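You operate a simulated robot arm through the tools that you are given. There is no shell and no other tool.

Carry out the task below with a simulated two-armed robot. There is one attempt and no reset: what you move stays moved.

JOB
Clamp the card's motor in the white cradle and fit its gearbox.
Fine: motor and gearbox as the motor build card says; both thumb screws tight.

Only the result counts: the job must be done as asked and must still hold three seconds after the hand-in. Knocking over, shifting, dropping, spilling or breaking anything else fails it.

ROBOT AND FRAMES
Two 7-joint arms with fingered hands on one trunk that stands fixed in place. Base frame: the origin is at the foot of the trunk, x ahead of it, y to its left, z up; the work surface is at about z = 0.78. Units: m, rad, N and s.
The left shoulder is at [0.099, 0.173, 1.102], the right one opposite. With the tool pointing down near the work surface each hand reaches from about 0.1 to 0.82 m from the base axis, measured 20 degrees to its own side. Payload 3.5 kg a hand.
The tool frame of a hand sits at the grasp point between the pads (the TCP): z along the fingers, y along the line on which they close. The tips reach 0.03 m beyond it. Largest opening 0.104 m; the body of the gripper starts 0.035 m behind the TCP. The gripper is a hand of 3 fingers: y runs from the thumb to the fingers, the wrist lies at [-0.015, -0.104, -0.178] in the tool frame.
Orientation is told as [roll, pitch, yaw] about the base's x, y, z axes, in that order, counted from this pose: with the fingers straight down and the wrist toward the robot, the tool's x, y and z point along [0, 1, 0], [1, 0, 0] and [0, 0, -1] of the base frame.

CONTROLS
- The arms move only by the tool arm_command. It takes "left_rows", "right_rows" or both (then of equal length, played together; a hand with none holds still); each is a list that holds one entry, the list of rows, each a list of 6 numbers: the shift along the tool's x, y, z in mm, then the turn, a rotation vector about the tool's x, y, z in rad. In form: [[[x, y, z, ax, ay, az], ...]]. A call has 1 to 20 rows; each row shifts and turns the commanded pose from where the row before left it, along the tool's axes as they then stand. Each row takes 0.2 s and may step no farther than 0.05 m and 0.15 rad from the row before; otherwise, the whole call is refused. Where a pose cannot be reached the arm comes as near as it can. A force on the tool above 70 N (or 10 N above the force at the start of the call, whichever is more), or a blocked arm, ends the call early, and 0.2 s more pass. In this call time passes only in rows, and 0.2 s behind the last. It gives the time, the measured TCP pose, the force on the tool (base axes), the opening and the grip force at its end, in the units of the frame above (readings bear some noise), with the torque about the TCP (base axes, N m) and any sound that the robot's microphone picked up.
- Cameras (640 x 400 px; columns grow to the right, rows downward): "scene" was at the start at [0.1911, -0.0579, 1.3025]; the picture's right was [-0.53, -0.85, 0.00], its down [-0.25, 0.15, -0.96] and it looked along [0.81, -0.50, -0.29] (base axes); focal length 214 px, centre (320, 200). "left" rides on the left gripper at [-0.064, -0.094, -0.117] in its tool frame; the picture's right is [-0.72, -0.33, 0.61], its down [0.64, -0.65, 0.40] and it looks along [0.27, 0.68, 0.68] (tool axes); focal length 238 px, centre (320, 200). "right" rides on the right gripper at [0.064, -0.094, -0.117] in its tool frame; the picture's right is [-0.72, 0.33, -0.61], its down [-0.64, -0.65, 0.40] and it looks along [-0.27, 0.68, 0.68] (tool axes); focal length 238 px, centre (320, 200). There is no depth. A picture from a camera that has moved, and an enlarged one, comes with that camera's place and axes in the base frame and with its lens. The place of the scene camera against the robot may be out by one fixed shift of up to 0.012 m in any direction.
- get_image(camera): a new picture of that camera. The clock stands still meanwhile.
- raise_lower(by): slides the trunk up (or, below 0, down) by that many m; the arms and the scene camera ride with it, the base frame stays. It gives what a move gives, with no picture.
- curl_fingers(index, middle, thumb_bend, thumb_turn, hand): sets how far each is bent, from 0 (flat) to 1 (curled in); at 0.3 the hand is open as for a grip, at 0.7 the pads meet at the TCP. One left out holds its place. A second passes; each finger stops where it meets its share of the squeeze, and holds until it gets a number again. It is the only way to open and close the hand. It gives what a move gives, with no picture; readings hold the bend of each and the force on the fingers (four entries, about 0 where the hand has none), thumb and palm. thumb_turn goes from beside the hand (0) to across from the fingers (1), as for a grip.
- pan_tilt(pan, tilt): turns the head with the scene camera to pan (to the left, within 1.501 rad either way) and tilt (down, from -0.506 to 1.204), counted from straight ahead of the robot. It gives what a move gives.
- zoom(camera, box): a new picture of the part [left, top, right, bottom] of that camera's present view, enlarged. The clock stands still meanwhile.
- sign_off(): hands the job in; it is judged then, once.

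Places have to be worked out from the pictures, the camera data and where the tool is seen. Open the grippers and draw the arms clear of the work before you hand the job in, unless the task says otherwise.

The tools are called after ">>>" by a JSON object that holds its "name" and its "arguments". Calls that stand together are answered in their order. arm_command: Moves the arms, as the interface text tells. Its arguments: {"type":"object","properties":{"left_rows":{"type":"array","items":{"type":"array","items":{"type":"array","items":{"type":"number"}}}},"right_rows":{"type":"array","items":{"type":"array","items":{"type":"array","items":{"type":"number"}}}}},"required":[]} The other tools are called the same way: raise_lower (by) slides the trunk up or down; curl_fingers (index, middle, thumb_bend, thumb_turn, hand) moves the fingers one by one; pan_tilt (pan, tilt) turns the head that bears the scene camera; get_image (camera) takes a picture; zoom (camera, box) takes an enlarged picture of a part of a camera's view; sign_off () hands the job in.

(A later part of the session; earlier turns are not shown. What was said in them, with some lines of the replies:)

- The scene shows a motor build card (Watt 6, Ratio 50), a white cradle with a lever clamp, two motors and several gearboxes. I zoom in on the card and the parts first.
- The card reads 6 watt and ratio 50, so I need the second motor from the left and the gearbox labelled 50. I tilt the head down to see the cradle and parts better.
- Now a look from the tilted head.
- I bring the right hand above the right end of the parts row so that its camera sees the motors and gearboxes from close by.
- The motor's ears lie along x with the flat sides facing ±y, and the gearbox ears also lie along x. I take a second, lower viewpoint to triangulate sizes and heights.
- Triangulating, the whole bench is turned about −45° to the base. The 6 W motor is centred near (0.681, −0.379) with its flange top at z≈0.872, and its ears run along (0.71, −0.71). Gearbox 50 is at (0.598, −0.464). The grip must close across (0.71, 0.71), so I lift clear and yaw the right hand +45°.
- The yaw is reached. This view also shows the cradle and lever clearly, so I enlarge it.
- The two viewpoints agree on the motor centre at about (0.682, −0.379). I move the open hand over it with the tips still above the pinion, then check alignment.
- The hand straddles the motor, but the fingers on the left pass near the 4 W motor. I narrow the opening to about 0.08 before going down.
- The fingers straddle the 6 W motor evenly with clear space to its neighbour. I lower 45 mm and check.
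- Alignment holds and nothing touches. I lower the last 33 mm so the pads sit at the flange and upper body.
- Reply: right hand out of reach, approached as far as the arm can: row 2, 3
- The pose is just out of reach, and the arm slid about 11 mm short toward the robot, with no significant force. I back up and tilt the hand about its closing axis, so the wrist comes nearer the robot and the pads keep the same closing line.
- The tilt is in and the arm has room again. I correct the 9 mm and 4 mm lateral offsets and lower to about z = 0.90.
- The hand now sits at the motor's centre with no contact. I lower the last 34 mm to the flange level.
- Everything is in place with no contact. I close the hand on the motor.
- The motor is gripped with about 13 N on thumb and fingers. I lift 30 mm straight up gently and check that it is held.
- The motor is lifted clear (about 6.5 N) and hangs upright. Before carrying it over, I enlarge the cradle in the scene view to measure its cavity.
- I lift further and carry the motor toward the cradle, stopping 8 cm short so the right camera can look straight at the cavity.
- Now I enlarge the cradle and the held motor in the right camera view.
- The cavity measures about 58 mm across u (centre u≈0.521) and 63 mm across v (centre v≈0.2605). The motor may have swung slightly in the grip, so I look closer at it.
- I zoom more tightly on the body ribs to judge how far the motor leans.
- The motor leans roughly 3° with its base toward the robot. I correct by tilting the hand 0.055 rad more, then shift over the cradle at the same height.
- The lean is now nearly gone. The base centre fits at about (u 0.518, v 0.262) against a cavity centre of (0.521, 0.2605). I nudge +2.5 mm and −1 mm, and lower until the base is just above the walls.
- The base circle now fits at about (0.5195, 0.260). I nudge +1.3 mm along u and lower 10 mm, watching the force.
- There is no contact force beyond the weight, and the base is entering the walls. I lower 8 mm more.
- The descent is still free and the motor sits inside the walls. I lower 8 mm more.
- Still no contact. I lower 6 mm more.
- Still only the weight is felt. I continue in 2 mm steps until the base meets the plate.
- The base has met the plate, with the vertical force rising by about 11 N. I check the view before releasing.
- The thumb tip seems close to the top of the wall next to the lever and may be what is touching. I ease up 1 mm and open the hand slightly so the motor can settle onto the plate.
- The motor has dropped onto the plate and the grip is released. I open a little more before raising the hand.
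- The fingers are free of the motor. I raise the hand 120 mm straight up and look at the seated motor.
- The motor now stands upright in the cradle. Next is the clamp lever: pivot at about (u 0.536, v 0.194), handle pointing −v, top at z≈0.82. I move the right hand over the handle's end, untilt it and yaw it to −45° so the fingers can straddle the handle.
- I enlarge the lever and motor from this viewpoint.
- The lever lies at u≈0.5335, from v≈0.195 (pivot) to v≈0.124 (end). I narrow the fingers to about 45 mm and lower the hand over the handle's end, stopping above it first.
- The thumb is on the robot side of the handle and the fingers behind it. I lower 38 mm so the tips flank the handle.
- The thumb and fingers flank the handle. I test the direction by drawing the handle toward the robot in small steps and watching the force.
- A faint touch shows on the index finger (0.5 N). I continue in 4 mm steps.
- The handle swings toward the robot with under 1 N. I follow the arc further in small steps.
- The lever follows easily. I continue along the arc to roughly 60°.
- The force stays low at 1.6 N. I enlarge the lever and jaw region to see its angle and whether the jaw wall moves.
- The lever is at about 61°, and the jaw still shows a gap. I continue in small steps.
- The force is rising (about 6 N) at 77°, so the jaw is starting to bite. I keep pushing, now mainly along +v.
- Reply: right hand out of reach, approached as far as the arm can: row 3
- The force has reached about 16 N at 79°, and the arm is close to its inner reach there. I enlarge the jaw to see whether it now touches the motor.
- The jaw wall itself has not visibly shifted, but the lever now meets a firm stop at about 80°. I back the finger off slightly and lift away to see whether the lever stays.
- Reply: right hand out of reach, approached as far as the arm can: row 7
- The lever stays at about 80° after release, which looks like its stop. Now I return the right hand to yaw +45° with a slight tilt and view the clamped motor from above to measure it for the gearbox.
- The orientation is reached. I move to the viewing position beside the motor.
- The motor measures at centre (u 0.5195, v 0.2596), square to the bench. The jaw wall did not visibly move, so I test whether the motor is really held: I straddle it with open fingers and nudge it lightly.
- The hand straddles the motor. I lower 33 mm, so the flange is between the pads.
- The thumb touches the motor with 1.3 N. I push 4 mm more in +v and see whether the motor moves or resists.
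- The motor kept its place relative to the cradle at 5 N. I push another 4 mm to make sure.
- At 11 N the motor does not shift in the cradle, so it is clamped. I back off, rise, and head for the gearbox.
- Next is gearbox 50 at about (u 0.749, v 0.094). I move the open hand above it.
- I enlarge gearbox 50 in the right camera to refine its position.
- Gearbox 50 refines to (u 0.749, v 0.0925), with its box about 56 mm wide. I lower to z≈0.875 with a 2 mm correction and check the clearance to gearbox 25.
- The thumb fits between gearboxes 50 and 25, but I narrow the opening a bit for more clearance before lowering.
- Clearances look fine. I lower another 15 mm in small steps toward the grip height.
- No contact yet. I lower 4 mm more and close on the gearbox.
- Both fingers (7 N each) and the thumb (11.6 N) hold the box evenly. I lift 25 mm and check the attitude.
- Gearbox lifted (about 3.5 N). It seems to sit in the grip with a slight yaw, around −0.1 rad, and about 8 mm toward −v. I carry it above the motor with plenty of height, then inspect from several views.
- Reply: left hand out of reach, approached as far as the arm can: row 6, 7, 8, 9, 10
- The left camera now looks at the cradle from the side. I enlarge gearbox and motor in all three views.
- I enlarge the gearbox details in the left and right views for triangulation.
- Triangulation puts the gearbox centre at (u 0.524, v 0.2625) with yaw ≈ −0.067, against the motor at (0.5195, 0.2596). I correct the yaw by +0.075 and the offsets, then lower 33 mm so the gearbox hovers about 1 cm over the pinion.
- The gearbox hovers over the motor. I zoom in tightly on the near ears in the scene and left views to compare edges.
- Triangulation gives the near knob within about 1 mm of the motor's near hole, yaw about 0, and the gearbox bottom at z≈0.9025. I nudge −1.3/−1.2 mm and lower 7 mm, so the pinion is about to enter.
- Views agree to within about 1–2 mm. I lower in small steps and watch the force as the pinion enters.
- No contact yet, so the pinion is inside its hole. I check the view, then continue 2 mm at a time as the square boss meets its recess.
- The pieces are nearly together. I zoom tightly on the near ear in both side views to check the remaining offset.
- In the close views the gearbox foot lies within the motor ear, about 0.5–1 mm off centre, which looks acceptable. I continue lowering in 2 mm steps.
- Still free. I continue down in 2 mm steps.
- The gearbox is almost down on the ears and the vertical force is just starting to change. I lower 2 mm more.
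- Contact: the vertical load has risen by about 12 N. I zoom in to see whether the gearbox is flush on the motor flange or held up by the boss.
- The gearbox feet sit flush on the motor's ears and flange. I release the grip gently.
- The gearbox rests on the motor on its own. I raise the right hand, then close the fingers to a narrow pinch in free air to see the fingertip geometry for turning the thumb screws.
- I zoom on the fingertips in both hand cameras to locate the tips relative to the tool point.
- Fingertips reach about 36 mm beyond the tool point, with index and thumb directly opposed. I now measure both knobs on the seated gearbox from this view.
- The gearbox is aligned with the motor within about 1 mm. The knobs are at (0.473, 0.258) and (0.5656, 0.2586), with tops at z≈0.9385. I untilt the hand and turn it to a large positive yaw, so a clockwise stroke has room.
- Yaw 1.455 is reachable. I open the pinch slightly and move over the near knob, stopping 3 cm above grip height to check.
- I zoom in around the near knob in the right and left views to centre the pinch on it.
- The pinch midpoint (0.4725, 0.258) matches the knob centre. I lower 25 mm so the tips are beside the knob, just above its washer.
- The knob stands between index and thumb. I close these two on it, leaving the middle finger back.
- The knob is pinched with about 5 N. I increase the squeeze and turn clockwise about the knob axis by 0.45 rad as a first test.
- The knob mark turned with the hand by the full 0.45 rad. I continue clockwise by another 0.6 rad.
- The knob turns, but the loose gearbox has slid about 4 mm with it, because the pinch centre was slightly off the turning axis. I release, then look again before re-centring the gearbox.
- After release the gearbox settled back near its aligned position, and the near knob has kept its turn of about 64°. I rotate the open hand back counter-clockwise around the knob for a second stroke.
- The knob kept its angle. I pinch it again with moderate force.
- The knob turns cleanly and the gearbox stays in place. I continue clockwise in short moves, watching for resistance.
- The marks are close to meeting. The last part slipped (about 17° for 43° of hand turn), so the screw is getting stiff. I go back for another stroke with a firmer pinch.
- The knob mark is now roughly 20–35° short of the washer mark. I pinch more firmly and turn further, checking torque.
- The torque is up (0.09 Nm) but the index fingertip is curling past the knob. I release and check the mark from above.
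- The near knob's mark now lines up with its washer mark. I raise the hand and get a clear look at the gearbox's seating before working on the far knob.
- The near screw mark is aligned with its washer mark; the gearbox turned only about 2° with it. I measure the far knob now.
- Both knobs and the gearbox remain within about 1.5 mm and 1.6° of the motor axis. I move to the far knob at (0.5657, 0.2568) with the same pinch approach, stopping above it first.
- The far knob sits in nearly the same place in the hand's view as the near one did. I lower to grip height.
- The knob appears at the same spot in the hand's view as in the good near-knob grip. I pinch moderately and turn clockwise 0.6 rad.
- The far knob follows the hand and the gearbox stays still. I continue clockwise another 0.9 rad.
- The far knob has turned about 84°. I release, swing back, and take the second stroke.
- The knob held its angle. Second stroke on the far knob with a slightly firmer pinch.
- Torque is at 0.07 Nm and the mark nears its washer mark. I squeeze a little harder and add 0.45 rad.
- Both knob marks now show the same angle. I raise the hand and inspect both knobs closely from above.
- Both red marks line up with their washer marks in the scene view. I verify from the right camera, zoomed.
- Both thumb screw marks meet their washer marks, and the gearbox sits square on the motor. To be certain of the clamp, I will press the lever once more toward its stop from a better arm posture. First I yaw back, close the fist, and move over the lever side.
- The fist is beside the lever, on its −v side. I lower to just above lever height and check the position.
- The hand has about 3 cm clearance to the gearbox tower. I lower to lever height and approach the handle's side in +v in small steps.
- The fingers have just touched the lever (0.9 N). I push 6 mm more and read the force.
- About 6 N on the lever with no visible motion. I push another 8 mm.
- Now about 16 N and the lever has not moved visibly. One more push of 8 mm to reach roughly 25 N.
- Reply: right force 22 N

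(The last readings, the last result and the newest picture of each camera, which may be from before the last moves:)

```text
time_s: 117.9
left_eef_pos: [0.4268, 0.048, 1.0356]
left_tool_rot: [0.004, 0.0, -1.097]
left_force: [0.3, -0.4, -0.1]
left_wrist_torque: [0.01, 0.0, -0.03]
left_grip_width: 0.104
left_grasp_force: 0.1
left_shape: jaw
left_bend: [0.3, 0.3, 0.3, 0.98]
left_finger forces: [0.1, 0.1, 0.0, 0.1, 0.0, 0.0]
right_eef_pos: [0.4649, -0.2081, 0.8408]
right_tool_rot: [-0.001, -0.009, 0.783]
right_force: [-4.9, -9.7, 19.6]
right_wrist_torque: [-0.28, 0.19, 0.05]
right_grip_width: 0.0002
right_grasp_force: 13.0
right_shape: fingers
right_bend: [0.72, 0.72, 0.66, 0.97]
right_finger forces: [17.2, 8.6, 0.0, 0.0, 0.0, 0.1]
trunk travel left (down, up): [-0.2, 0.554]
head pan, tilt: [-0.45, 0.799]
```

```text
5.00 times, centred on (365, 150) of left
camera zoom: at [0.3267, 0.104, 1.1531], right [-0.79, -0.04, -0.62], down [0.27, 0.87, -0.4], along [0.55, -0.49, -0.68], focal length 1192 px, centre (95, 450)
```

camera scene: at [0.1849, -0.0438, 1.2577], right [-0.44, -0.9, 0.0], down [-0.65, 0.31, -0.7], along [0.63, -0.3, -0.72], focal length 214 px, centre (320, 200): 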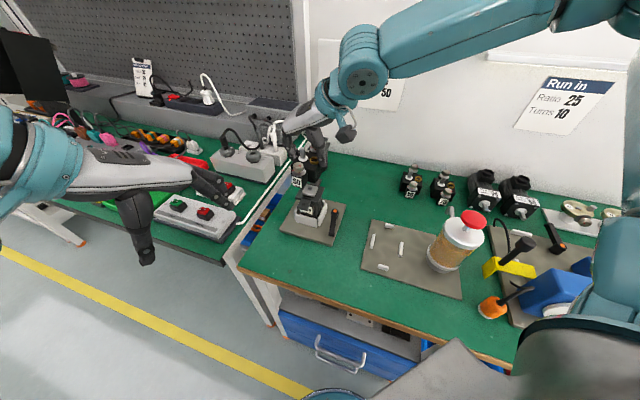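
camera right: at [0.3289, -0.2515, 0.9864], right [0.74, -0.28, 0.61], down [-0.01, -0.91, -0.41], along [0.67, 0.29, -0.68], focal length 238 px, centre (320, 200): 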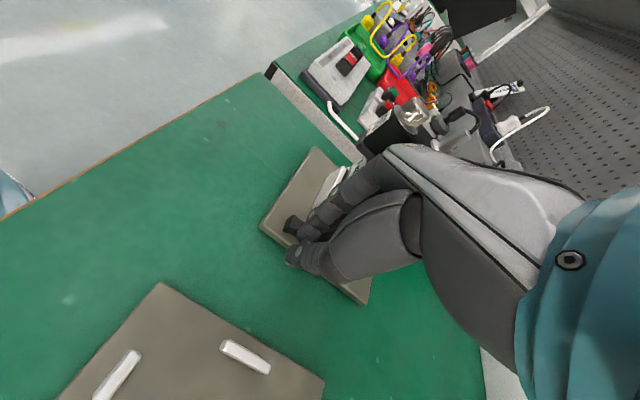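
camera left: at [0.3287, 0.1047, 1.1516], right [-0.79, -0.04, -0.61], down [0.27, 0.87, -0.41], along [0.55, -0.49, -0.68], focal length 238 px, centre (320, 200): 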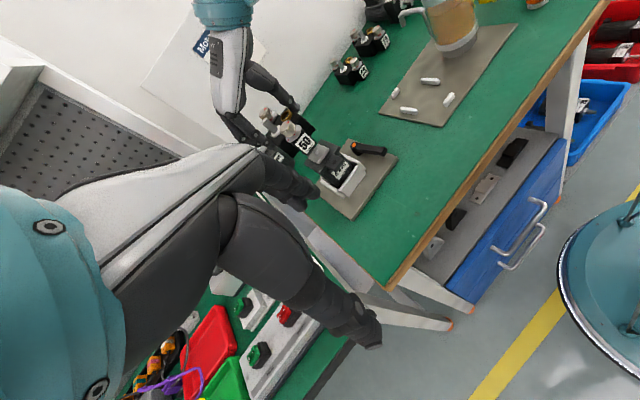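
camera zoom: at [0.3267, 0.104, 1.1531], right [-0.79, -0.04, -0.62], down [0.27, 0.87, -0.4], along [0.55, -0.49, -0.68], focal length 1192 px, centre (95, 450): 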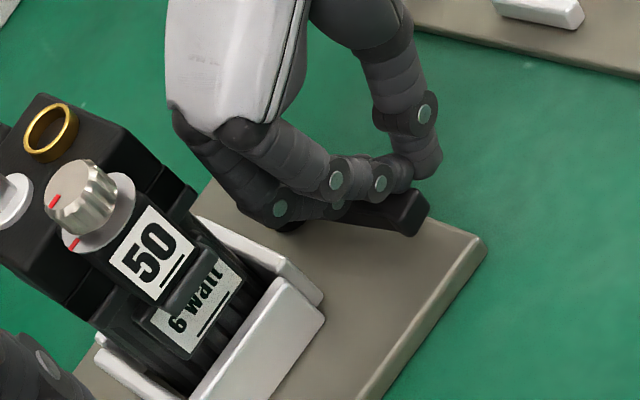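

The lever does not move any further; the fingers slid up over it instead. So it is against its stop. I back off gently: up slightly, then away from the gearbox.

>>> {"name": "arm_command", "arguments": {"right_rows": [[[0, -2, -6, 0, 0, 0], [0, -10, -8, 0, 0, 0], [0, -20, -15, 0, 0, 0], [0, -20, -30, 0, 0, 0], [0, 0, -40, 0, 0, 0], [0, 0, -40, 0, 0, 0], [0, 0, -40, 0, 0, 0]]]}}

>>> {"name": "zoom", "arguments": {"camera": "left", "box": [280, 90, 420, 200]}}

>>> {"name": "zoom", "arguments": {"camera": "scene", "box": [290, 140, 380, 240]}}

```text
time_s: 119.5
left_eef_pos: [0.4269, 0.0494, 1.0347]
left_tool_rot: [0.001, 0.0, -1.096]
left_force: [-0.3, 0.9, -0.5]
left_wrist_torque: [0.03, 0.01, 0.0]
left_grip_width: 0.1039
left_grasp_force: 0.0
left_shape: jaw
left_bend: [0.3, 0.3, 0.3, 0.98]
left_finger forces: [0.1, 0.0, 0.1, 0.0, 0.1, 0.1]
right_eef_pos: [0.4234, -0.2467, 1.0181]
right_tool_rot: [0.0, 0.0, 0.78]
right_force: [0.2, -0.7, -1.6]
right_wrist_torque: [0.01, 0.03, 0.0]
right_grip_width: 0.0033
right_grasp_force: 0.0
right_shape: fingers
right_bend: [0.69, 0.69, 0.69, 0.97]
right_finger forces: [0.0, 0.1, 0.0, 0.0, 0.0, 0.0]
trunk travel left (down, up): [-0.2, 0.554]
head pan, tilt: [-0.45, 0.799]
```

```text
3.64 times, centred on (350, 145) of left
camera zoom: at [0.328, 0.1042, 1.1524], right [-0.79, -0.04, -0.61], down [0.27, 0.87, -0.4], along [0.55, -0.49, -0.68], focal length 867 px, centre (211, 400)
```

zoom: 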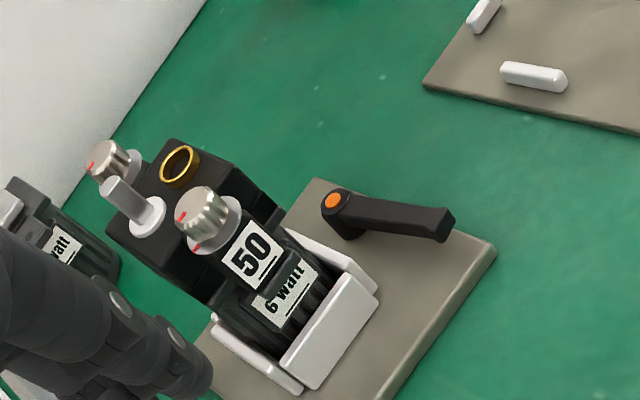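

```text
4.00 times, centred on (335, 190) of scene
camera zoom: at [0.1839, -0.0443, 1.2579], right [-0.44, -0.9, 0.0], down [-0.65, 0.31, -0.7], along [0.63, -0.3, -0.72], focal length 858 px, centre (260, 240)
```

zoom: 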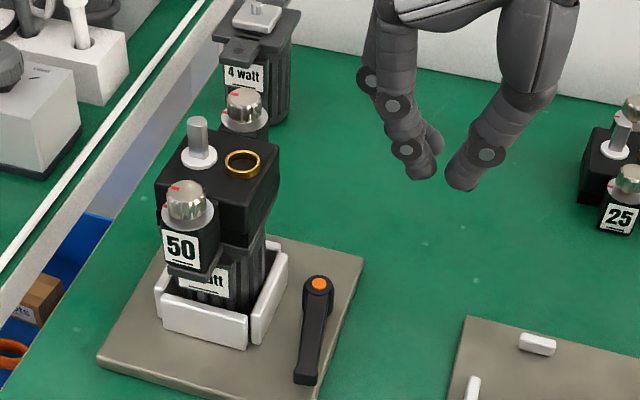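

All good so far: motor clamped, gearbox square (yaw ≈ 0, centre within 1 mm). The far knob may be a few degrees short of its mark, so I give it one more firm stroke. I raise, yaw to 1.6, and return above the far knob.

>>> {"name": "arm_command", "arguments": {"right_rows": [[[0, 0, -45, 0, 0, 0], [0, 0, 0, 0, 0, -0.1367], [0, 0, 0, 0, 0, -0.1367], [0, 0, 0, 0, 0, -0.1367], [0, 0, 0, 0, 0, -0.1367], [0, 0, 0, 0, 0, -0.1367], [0, 0, 0, 0, 0, -0.1367], [-40.9, 6.8, 0, 0, 0, 0], [-40.9, 6.8, 0, 0, 0, 0], [-40.9, 6.8, 0, 0, 0, 0], [-40.9, 6.8, 0, 0, 0, 0]]]}}

>>> {"name": "curl_fingers", "arguments": {"hand": "right", "index": 0.55, "middle": 0.57, "thumb_bend": 0.55}}

>>> {"name": "zoom", "arguments": {"camera": "right", "box": [200, 180, 360, 310]}}

```text
time_s: 121.9
left_eef_pos: [0.4307, 0.0478, 1.0335]
left_tool_rot: [0.0, 0.002, -1.096]
left_force: [-1.0, -0.5, 0.5]
left_wrist_torque: [0.01, 0.03, 0.0]
left_grip_width: 0.1038
left_grasp_force: 0.0
left_shape: jaw
left_bend: [0.3, 0.3, 0.3, 0.98]
left_finger forces: [0.1, 0.0, 0.0, 0.1, 0.1, 0.0]
right_eef_pos: [0.5889, -0.2143, 1.0605]
right_tool_rot: [0.003, 0.0, 1.599]
right_force: [-0.1, 0.7, -0.2]
right_wrist_torque: [0.0, 0.04, 0.0]
right_grip_width: 0.0033
right_grasp_force: 0.1
right_shape: fingers
right_bend: [0.69, 0.69, 0.69, 0.97]
right_finger forces: [0.0, 0.0, 0.0, 0.1, 0.1, 0.0]
trunk travel left (down, up): [-0.2, 0.554]
head pan, tilt: [-0.45, 0.799]
```

```text
time_s: 122.9
left_eef_pos: [0.4284, 0.0485, 1.0344]
left_tool_rot: [0.0, 0.001, -1.096]
left_force: [0.4, -0.1, 0.1]
left_wrist_torque: [-0.01, 0.03, 0.02]
left_grip_width: 0.1036
left_grasp_force: 0.0
left_shape: jaw
left_bend: [0.3, 0.3, 0.3, 0.98]
left_finger forces: [0.0, 0.1, 0.0, 0.0, 0.0, 0.0]
right_eef_pos: [0.5889, -0.2134, 1.0628]
right_tool_rot: [0.001, -0.001, 1.599]
right_force: [-0.1, -0.4, -0.6]
right_wrist_torque: [-0.02, 0.01, 0.01]
right_grip_width: 0.0385
right_grasp_force: 0.0
right_shape: fingers
right_bend: [0.55, 0.56, 0.55, 0.97]
right_finger forces: [0.0, 0.0, 0.0, 0.0, 0.1, 0.0]
trunk travel left (down, up): [-0.2, 0.554]
head pan, tilt: [-0.45, 0.799]
```

```text
3.08 times, centred on (280, 245) of right
camera zoom: at [0.5273, -0.3096, 1.1787], right [0.71, 0.35, 0.61], down [0.66, -0.63, -0.4], along [0.25, 0.69, -0.68], focal length 733 px, centre (443, 62)
```

zoom: 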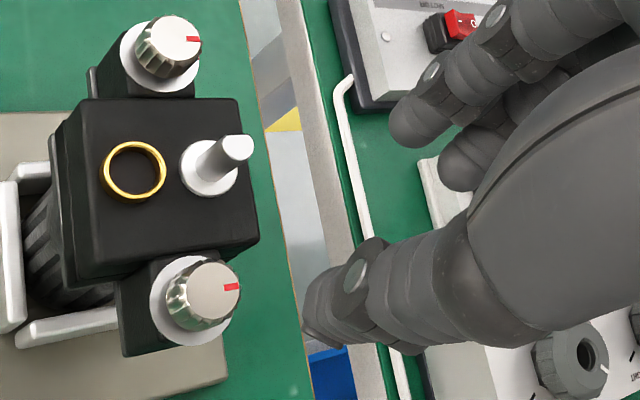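

I centre on the far knob with a 3 mm correction and lower to grip height.

>>> {"name": "arm_command", "arguments": {"right_rows": [[[2.7, -1.3, 30, 0, 0, 0], [0, 0, 35, 0, 0, 0], [0, 0, 15, 0, 0, 0], [0, 0, 10, 0, 0, 0], [0, 0, 8.5, 0, 0, 0]]]}}

>>> {"name": "zoom", "arguments": {"camera": "right", "box": [220, 190, 360, 310]}}

>>> {"name": "zoom", "arguments": {"camera": "left", "box": [265, 85, 345, 155]}}

```text
time_s: 124.1
left_eef_pos: [0.429, 0.0489, 1.0348]
left_tool_rot: [0.001, 0.0, -1.096]
left_force: [-0.1, -0.3, 0.1]
left_wrist_torque: [0.0, -0.01, 0.01]
left_grip_width: 0.1039
left_grasp_force: 0.0
left_shape: jaw
left_bend: [0.3, 0.3, 0.3, 0.98]
left_finger forces: [0.1, 0.0, 0.0, 0.0, 0.0, 0.2]
right_eef_pos: [0.5854, -0.2154, 0.9628]
right_tool_rot: [-0.001, -0.003, 1.599]
right_force: [-0.2, 0.3, -0.1]
right_wrist_torque: [0.03, 0.01, -0.03]
right_grip_width: 0.0386
right_grasp_force: 0.1
right_shape: fingers
right_bend: [0.55, 0.56, 0.55, 0.97]
right_finger forces: [0.1, 0.0, 0.0, 0.0, 0.0, 0.0]
trunk travel left (down, up): [-0.2, 0.554]
head pan, tilt: [-0.45, 0.799]
```

```text
3.33 times, centred on (290, 250) of right
camera zoom: at [0.525, -0.3108, 1.0806], right [0.71, 0.35, 0.61], down [0.66, -0.63, -0.41], along [0.25, 0.69, -0.68], focal length 794 px, centre (420, 33)
```

zoom: 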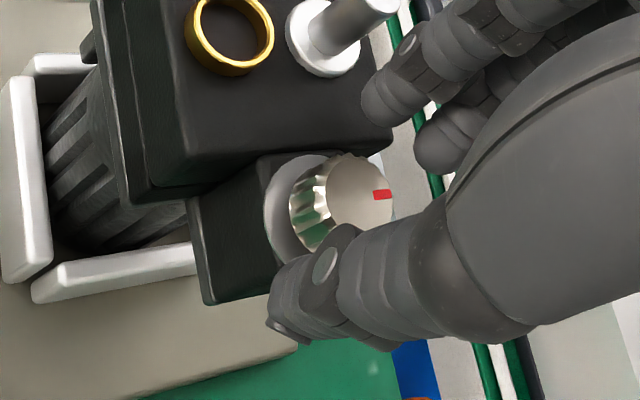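

```text
5.71 times, centred on (305, 120) of left
camera zoom: at [0.3285, 0.1046, 1.1521], right [-0.79, -0.04, -0.61], down [0.27, 0.87, -0.4], along [0.55, -0.49, -0.68], focal length 1362 px, centre (406, 657)
```

zoom: 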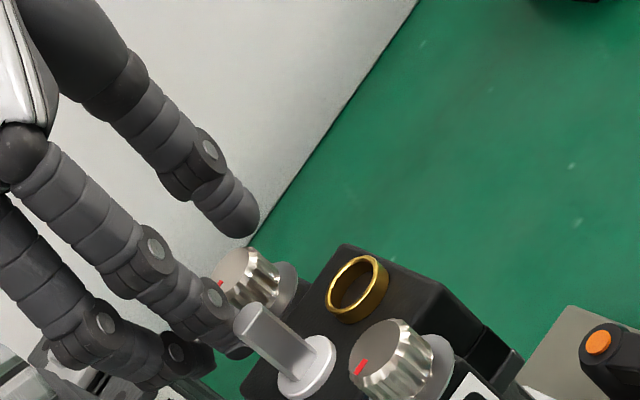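

Seen from directly above, the far knob's mark is already in line with the washer mark (about 83–85°). I do a short firm check turn to confirm that it is at its stop.

>>> {"name": "curl_fingers", "arguments": {"hand": "right", "index": 0.72, "thumb_bend": 0.74}}

>>> {"name": "arm_command", "arguments": {"right_rows": [[[-0.19, -0.52, 0, 0, 0, 0.15], [-0.19, -0.52, 0, 0, 0, 0.15]]]}}

>>> {"name": "arm_command", "arguments": {"right_rows": [[[-0.19, -0.52, 0, 0, 0, 0.15], [-0.19, -0.52, 0, 0, 0, 0.15]]]}}

>>> {"name": "zoom", "arguments": {"camera": "right", "box": [220, 190, 360, 310]}}

>>> {"name": "zoom", "arguments": {"camera": "scene", "box": [310, 140, 370, 200]}}

```text
time_s: 125.1
left_eef_pos: [0.4287, 0.0486, 1.0342]
left_tool_rot: [-0.001, -0.001, -1.098]
left_force: [-0.1, 0.0, 0.8]
left_wrist_torque: [0.02, -0.03, 0.02]
left_grip_width: 0.1038
left_grasp_force: 0.1
left_shape: jaw
left_bend: [0.3, 0.3, 0.3, 0.98]
left_finger forces: [0.0, 0.1, 0.1, 0.0, 0.1, 0.1]
right_eef_pos: [0.5855, -0.2167, 0.9628]
right_tool_rot: [-0.001, 0.0, 1.601]
right_force: [-0.5, -3.4, 0.3]
right_wrist_torque: [-0.1, 0.0, 0.02]
right_grip_width: 0.0156
right_grasp_force: 8.8
right_shape: fingers
right_bend: [0.62, 0.56, 0.65, 0.97]
right_finger forces: [6.8, 0.0, 0.1, 0.0, 10.0, 0.0]
trunk travel left (down, up): [-0.2, 0.554]
head pan, tilt: [-0.45, 0.799]
```

```text
time_s: 125.7
left_eef_pos: [0.4289, 0.0482, 1.035]
left_tool_rot: [0.002, 0.001, -1.097]
left_force: [0.4, 0.6, -1.3]
left_wrist_torque: [-0.01, -0.01, -0.02]
left_grip_width: 0.1039
left_grasp_force: 0.0
left_shape: jaw
left_bend: [0.3, 0.3, 0.3, 0.98]
left_finger forces: [0.0, 0.0, 0.0, 0.1, 0.0, 0.1]
right_eef_pos: [0.5863, -0.216, 0.9627]
right_tool_rot: [0.003, 0.0, 1.302]
right_force: [-5.1, -3.9, -0.3]
right_wrist_torque: [-0.1, 0.15, 0.1]
right_grip_width: 0.015
right_grasp_force: 9.8
right_shape: fingers
right_bend: [0.71, 0.56, 0.65, 0.99]
right_finger forces: [8.2, 0.0, 0.0, 0.0, 11.0, 0.0]
trunk travel left (down, up): [-0.2, 0.554]
head pan, tilt: [-0.45, 0.799]
```

```text
time_s: 126.3
left_eef_pos: [0.4282, 0.049, 1.0342]
left_tool_rot: [0.001, -0.001, -1.097]
left_force: [0.7, 1.0, 1.3]
left_wrist_torque: [-0.05, -0.03, 0.02]
left_grip_width: 0.104
left_grasp_force: 0.1
left_shape: jaw
left_bend: [0.3, 0.3, 0.3, 0.98]
left_finger forces: [0.0, 0.0, 0.0, 0.0, 0.1, 0.0]
right_eef_pos: [0.5864, -0.2176, 0.9663]
right_tool_rot: [-0.004, -0.005, 0.997]
right_force: [-0.2, -4.9, 7.4]
right_wrist_torque: [-0.14, 0.07, 0.05]
right_grip_width: 0.009
right_grasp_force: 9.3
right_shape: fingers
right_bend: [0.71, 0.56, 0.67, 0.99]
right_finger forces: [10.3, 0.0, 0.0, 0.1, 8.5, 0.0]
trunk travel left (down, up): [-0.2, 0.554]
head pan, tilt: [-0.45, 0.799]
```

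```text
3.33 times, centred on (290, 250) of right
camera zoom: at [0.4815, -0.2618, 1.0825], right [0.78, -0.12, 0.62], down [0.19, -0.9, -0.41], along [0.6, 0.43, -0.67], focal length 794 px, centre (420, 33)
```

zoom: 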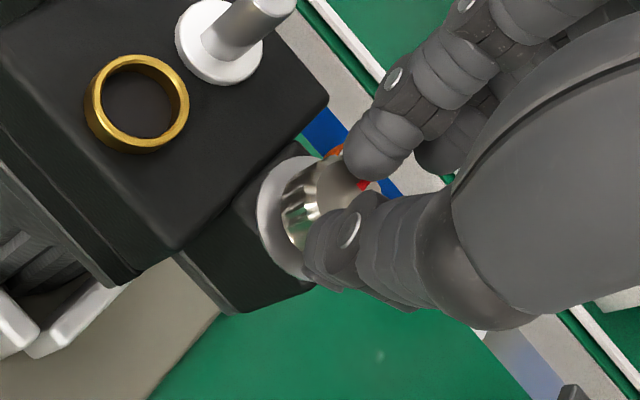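

```text
6.67 times, centred on (340, 170) of scene
camera zoom: at [0.1834, -0.0441, 1.2582], right [-0.44, -0.9, 0.0], down [-0.64, 0.31, -0.7], along [0.63, -0.3, -0.72], focal length 1430 px, centre (187, 400)
```

zoom: 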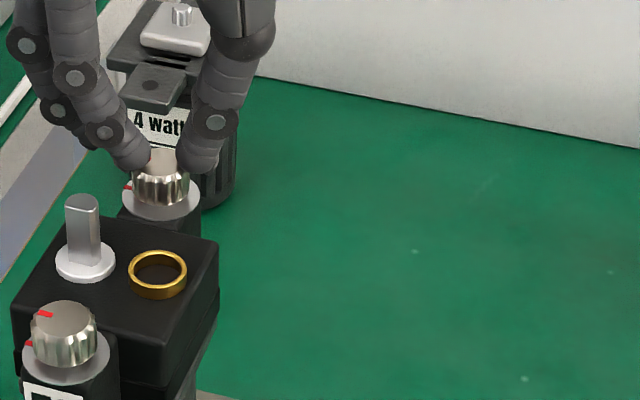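

The torque rose to 0.1 Nm and then the fingers slipped, so the knob is at its stop. I release, rise, and check both marks and the gearbox position.

>>> {"name": "curl_fingers", "arguments": {"hand": "right", "index": 0.55, "thumb_bend": 0.55}}

>>> {"name": "arm_command", "arguments": {"right_rows": [[[0, 0, -15, 0, 0, 0], [0, 0, -30, 0, 0, 0], [0, 0, -40, 0, 0, 0], [0, 0, -15, 0, 0, 0]]]}}

>>> {"name": "zoom", "arguments": {"camera": "right", "box": [150, 180, 330, 330]}}

>>> {"name": "zoom", "arguments": {"camera": "scene", "box": [305, 155, 355, 215]}}

>>> {"name": "zoom", "arguments": {"camera": "left", "box": [290, 110, 350, 170]}}

```text
time_s: 127.3
left_eef_pos: [0.4297, 0.0487, 1.034]
left_tool_rot: [-0.002, 0.001, -1.097]
left_force: [0.0, -0.3, -0.5]
left_wrist_torque: [0.03, 0.02, -0.03]
left_grip_width: 0.1039
left_grasp_force: 0.1
left_shape: jaw
left_bend: [0.3, 0.3, 0.3, 0.98]
left_finger forces: [0.1, 0.0, 0.0, 0.1, 0.1, 0.0]
right_eef_pos: [0.5864, -0.2167, 0.964]
right_tool_rot: [-0.001, 0.0, 1.005]
right_force: [0.7, -0.8, 0.4]
right_wrist_torque: [0.02, -0.01, 0.0]
right_grip_width: 0.0383
right_grasp_force: 0.1
right_shape: fingers
right_bend: [0.55, 0.56, 0.55, 0.98]
right_finger forces: [0.0, 0.0, 0.1, 0.0, 0.0, 0.1]
trunk travel left (down, up): [-0.2, 0.554]
head pan, tilt: [-0.45, 0.799]
```

```text
time_s: 128.3
left_eef_pos: [0.4292, 0.0484, 1.0344]
left_tool_rot: [-0.001, 0.0, -1.096]
left_force: [-0.1, -0.1, 0.0]
left_wrist_torque: [-0.02, 0.02, -0.04]
left_grip_width: 0.1038
left_grasp_force: 0.1
left_shape: jaw
left_bend: [0.3, 0.3, 0.3, 0.98]
left_finger forces: [0.0, 0.0, 0.0, 0.0, 0.1, 0.0]
right_eef_pos: [0.587, -0.2161, 1.0653]
right_tool_rot: [0.0, 0.0, 1.002]
right_force: [-0.1, -1.1, 0.1]
right_wrist_torque: [0.02, -0.01, 0.01]
right_grip_width: 0.0382
right_grasp_force: 0.1
right_shape: fingers
right_bend: [0.55, 0.56, 0.55, 0.98]
right_finger forces: [0.1, 0.1, 0.0, 0.1, 0.1, 0.0]
trunk travel left (down, up): [-0.2, 0.554]
head pan, tilt: [-0.45, 0.799]
```

```text
2.67 times, centred on (240, 255) of right
camera zoom: at [0.482, -0.2618, 1.1813], right [0.78, -0.11, 0.61], down [0.19, -0.9, -0.4], along [0.59, 0.43, -0.68], focal length 636 px, centre (533, 53)
```

zoom: 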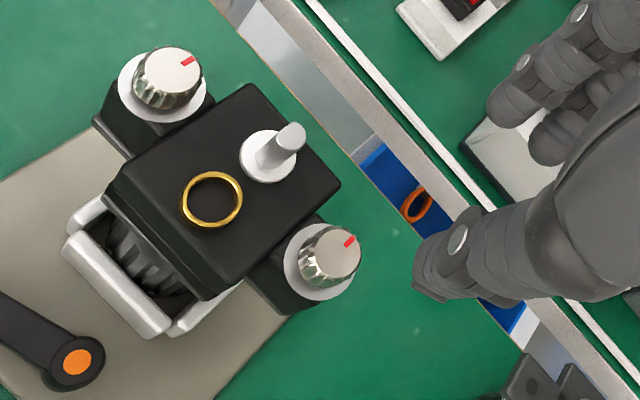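

```text
6.67 times, centred on (330, 185) of scene
camera zoom: at [0.1844, -0.0438, 1.2578], right [-0.44, -0.9, 0.0], down [-0.65, 0.31, -0.7], along [0.63, -0.3, -0.72], focal length 1430 px, centre (253, 300)
```

zoom: 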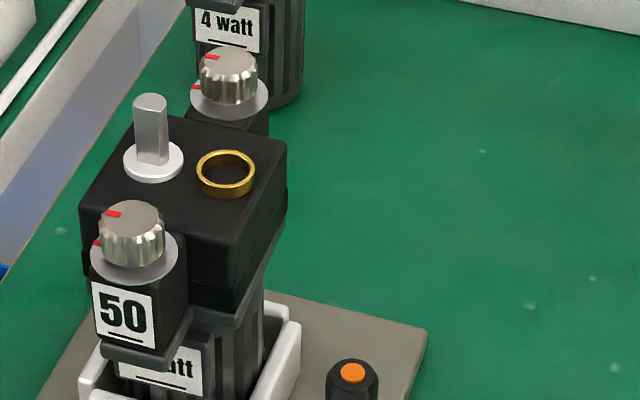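

```text
6.67 times, centred on (320, 140) of left
camera zoom: at [0.3284, 0.1047, 1.1521], right [-0.79, -0.04, -0.61], down [0.27, 0.87, -0.4], along [0.55, -0.49, -0.68], focal length 1589 px, centre (320, 600)
```

zoom: 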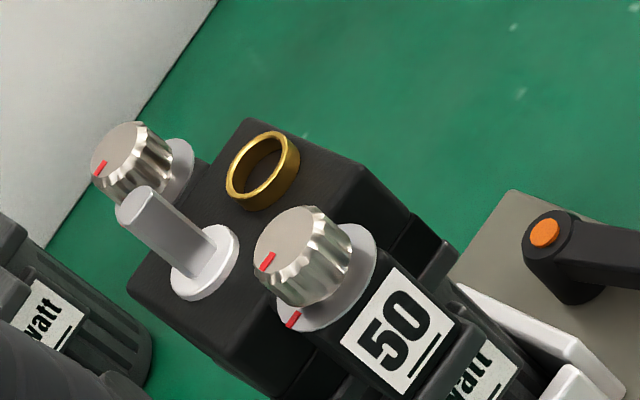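

Neither mark changed, so both thumb screws are at their stops, and the gearbox is still square. I open the right hand and draw both arms up and away from the work.

>>> {"name": "arm_command", "arguments": {"right_rows": [[[0, 0, -35, 0, 0, 0], [0, 0, -35, 0, 0, 0], [0, 0, -35, 0, 0, 0], [0, 0, -35, 0, 0, 0], [13.3, -37.4, 0, 0, 0, 0], [13.3, -37.4, 0, 0, 0, 0], [13.3, -37.4, 0, 0, 0, 0], [13.3, -37.4, 0, 0, 0, 0], [13.3, -37.4, 0, 0, 0, 0], [13.3, -37.4, 0, 0, 0, 0], [0, 0, 0, 0, 0, 0.143], [0, 0, 0, 0, 0, 0.143], [0, 0, 0, 0, 0, 0.143], [0, 0, 0, 0, 0, 0.143], [0, 0, 0, 0, 0, 0.143]]]}}

>>> {"name": "curl_fingers", "arguments": {"hand": "right", "index": 0.3, "middle": 0.3, "thumb_bend": 0.3}}

>>> {"name": "arm_command", "arguments": {"left_rows": [[[0, 0, -40, 0, 0, 0], [0, 0, -40, 0, 0, 0], [0, 0, -40, 0, 0, 0], [0, 0, -40, 0, 0, 0], [0, 0, -40, 0, 0, 0]]]}}

>>> {"name": "get_image", "arguments": {"camera": "scene"}}

>>> {"name": "zoom", "arguments": {"camera": "scene", "box": [270, 120, 470, 250]}}

>>> {"name": "get_image", "arguments": {"camera": "right"}}

```text
time_s: 131.5
left_eef_pos: [0.4293, 0.0502, 1.0341]
left_tool_rot: [0.0, 0.001, -1.095]
left_force: [0.9, 0.2, -0.2]
left_wrist_torque: [-0.04, -0.02, -0.01]
left_grip_width: 0.1038
left_grasp_force: 0.0
left_shape: jaw
left_bend: [0.3, 0.3, 0.3, 0.98]
left_finger forces: [0.1, 0.0, 0.0, 0.0, 0.0, 0.1]
right_eef_pos: [0.3974, -0.3632, 1.2035]
right_tool_rot: [-0.002, -0.001, 0.285]
right_force: [0.9, 0.4, 0.0]
right_wrist_torque: [0.04, -0.02, -0.02]
right_grip_width: 0.0387
right_grasp_force: 0.1
right_shape: fingers
right_bend: [0.55, 0.56, 0.55, 0.98]
right_finger forces: [0.0, 0.0, 0.1, 0.0, 0.1, 0.0]
trunk travel left (down, up): [-0.2, 0.554]
head pan, tilt: [-0.45, 0.799]
```

```text
time_s: 132.5
left_eef_pos: [0.4289, 0.0487, 1.0348]
left_tool_rot: [0.0, 0.0, -1.097]
left_force: [-0.5, 1.0, -0.1]
left_wrist_torque: [0.02, 0.01, 0.03]
left_grip_width: 0.1038
left_grasp_force: 0.1
left_shape: jaw
left_bend: [0.3, 0.3, 0.3, 0.98]
left_finger forces: [0.0, 0.0, 0.1, 0.1, 0.0, 0.0]
right_eef_pos: [0.398, -0.3635, 1.2041]
right_tool_rot: [0.0, -0.001, 0.286]
right_force: [0.1, 0.7, 0.9]
right_wrist_torque: [-0.02, 0.04, -0.01]
right_grip_width: 0.1026
right_grasp_force: 0.1
right_shape: fingers
right_bend: [0.3, 0.3, 0.3, 0.98]
right_finger forces: [0.0, 0.0, 0.0, 0.1, 0.0, 0.1]
trunk travel left (down, up): [-0.2, 0.554]
head pan, tilt: [-0.45, 0.799]
```

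```text
time_s: 133.7
left_eef_pos: [0.4289, 0.0462, 1.2347]
left_tool_rot: [-0.001, 0.001, -1.097]
left_force: [-0.4, 0.5, 0.0]
left_wrist_torque: [-0.01, 0.01, 0.01]
left_grip_width: 0.104
left_grasp_force: 0.1
left_shape: jaw
left_bend: [0.3, 0.3, 0.3, 0.98]
left_finger forces: [0.1, 0.0, 0.0, 0.0, 0.0, 0.0]
right_eef_pos: [0.3975, -0.3642, 1.2041]
right_tool_rot: [0.001, 0.001, 0.284]
right_force: [0.4, 0.3, -0.3]
right_wrist_torque: [-0.01, 0.0, 0.01]
right_grip_width: 0.1027
right_grasp_force: 0.2
right_shape: fingers
right_bend: [0.3, 0.3, 0.3, 0.98]
right_finger forces: [0.0, 0.0, 0.0, 0.1, 0.0, 0.0]
trunk travel left (down, up): [-0.2, 0.554]
head pan, tilt: [-0.45, 0.799]
```

```text
taken
camera scene: at [0.184, -0.0441, 1.2579], right [-0.44, -0.9, 0.0], down [-0.65, 0.31, -0.7], along [0.63, -0.3, -0.72], focal length 214 px, centre (320, 200)
```

scene: 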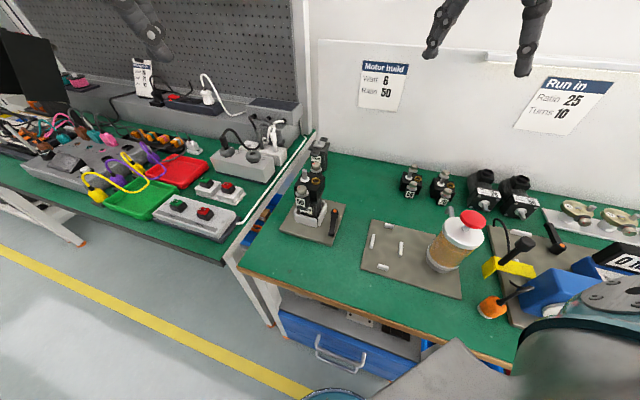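

```text
3.08 times, centred on (370, 185) of scene
camera zoom: at [0.184, -0.0441, 1.2579], right [-0.44, -0.9, 0.0], down [-0.65, 0.31, -0.7], along [0.63, -0.3, -0.72], focal length 660 px, centre (166, 246)
```

zoom: 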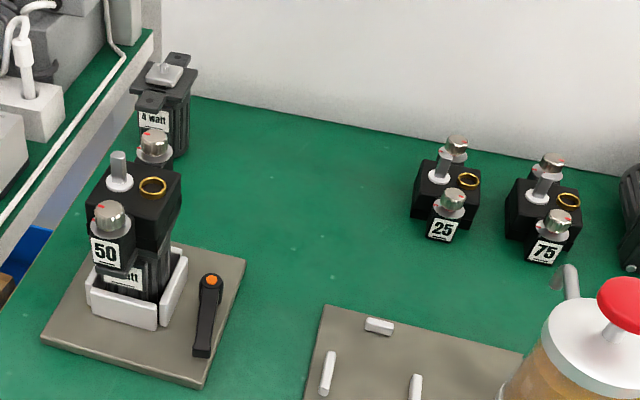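

```text
taken
camera right: at [0.2895, -0.3286, 1.321], right [0.52, -0.6, 0.61], down [-0.44, -0.8, -0.4], along [0.73, -0.06, -0.68], focal length 238 px, centre (320, 200)
```

right: 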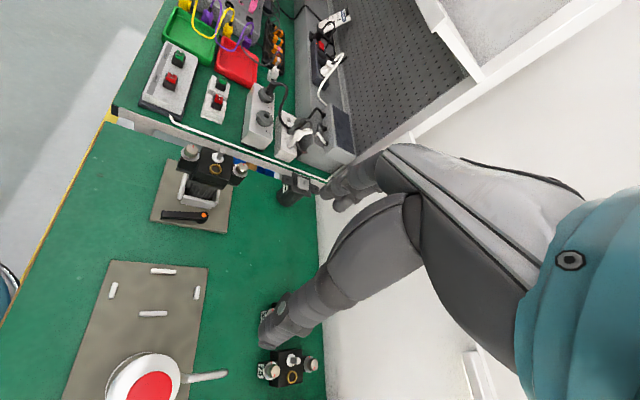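

Final views: the 6 W motor stands clamped in the cradle with the lever at its stop. Gearbox 50 is seated on it with both screw marks lined up, and the other parts stand where they were. Both hands are open and clear, so I hand the job in.

>>> {"name": "sign_off", "arguments": {}}

```text
The job is handed in.
```

I clamped the 6 W motor in the white cradle, fitted gearbox 50 to it, tightened both thumb screws and handed the job in. I have had no verdict back yet.

- **Motor:** It sits upright in the cradle with the lever against its stop. A sideways push of about 11 N did not move it, and the lever would not go further under about 16 N. The jaw wall next to the lever never visibly moved.
- **Gearbox:** It rests flush on the motor's ears and flange, within about 1 mm of centre and square to it. It slid about 4 mm while I first turned the near screw, then settled back.
- **Thumb screws:** Both red knob marks line up with the marks on their washers. Firm extra turning made the fingers slip instead of turning the far knob further. I took the near screw as tight because its mark shows the same angle, without a final check turn on it.

I saw no other parts disturbed in the last picture. Both hands are open and clear of the bench.
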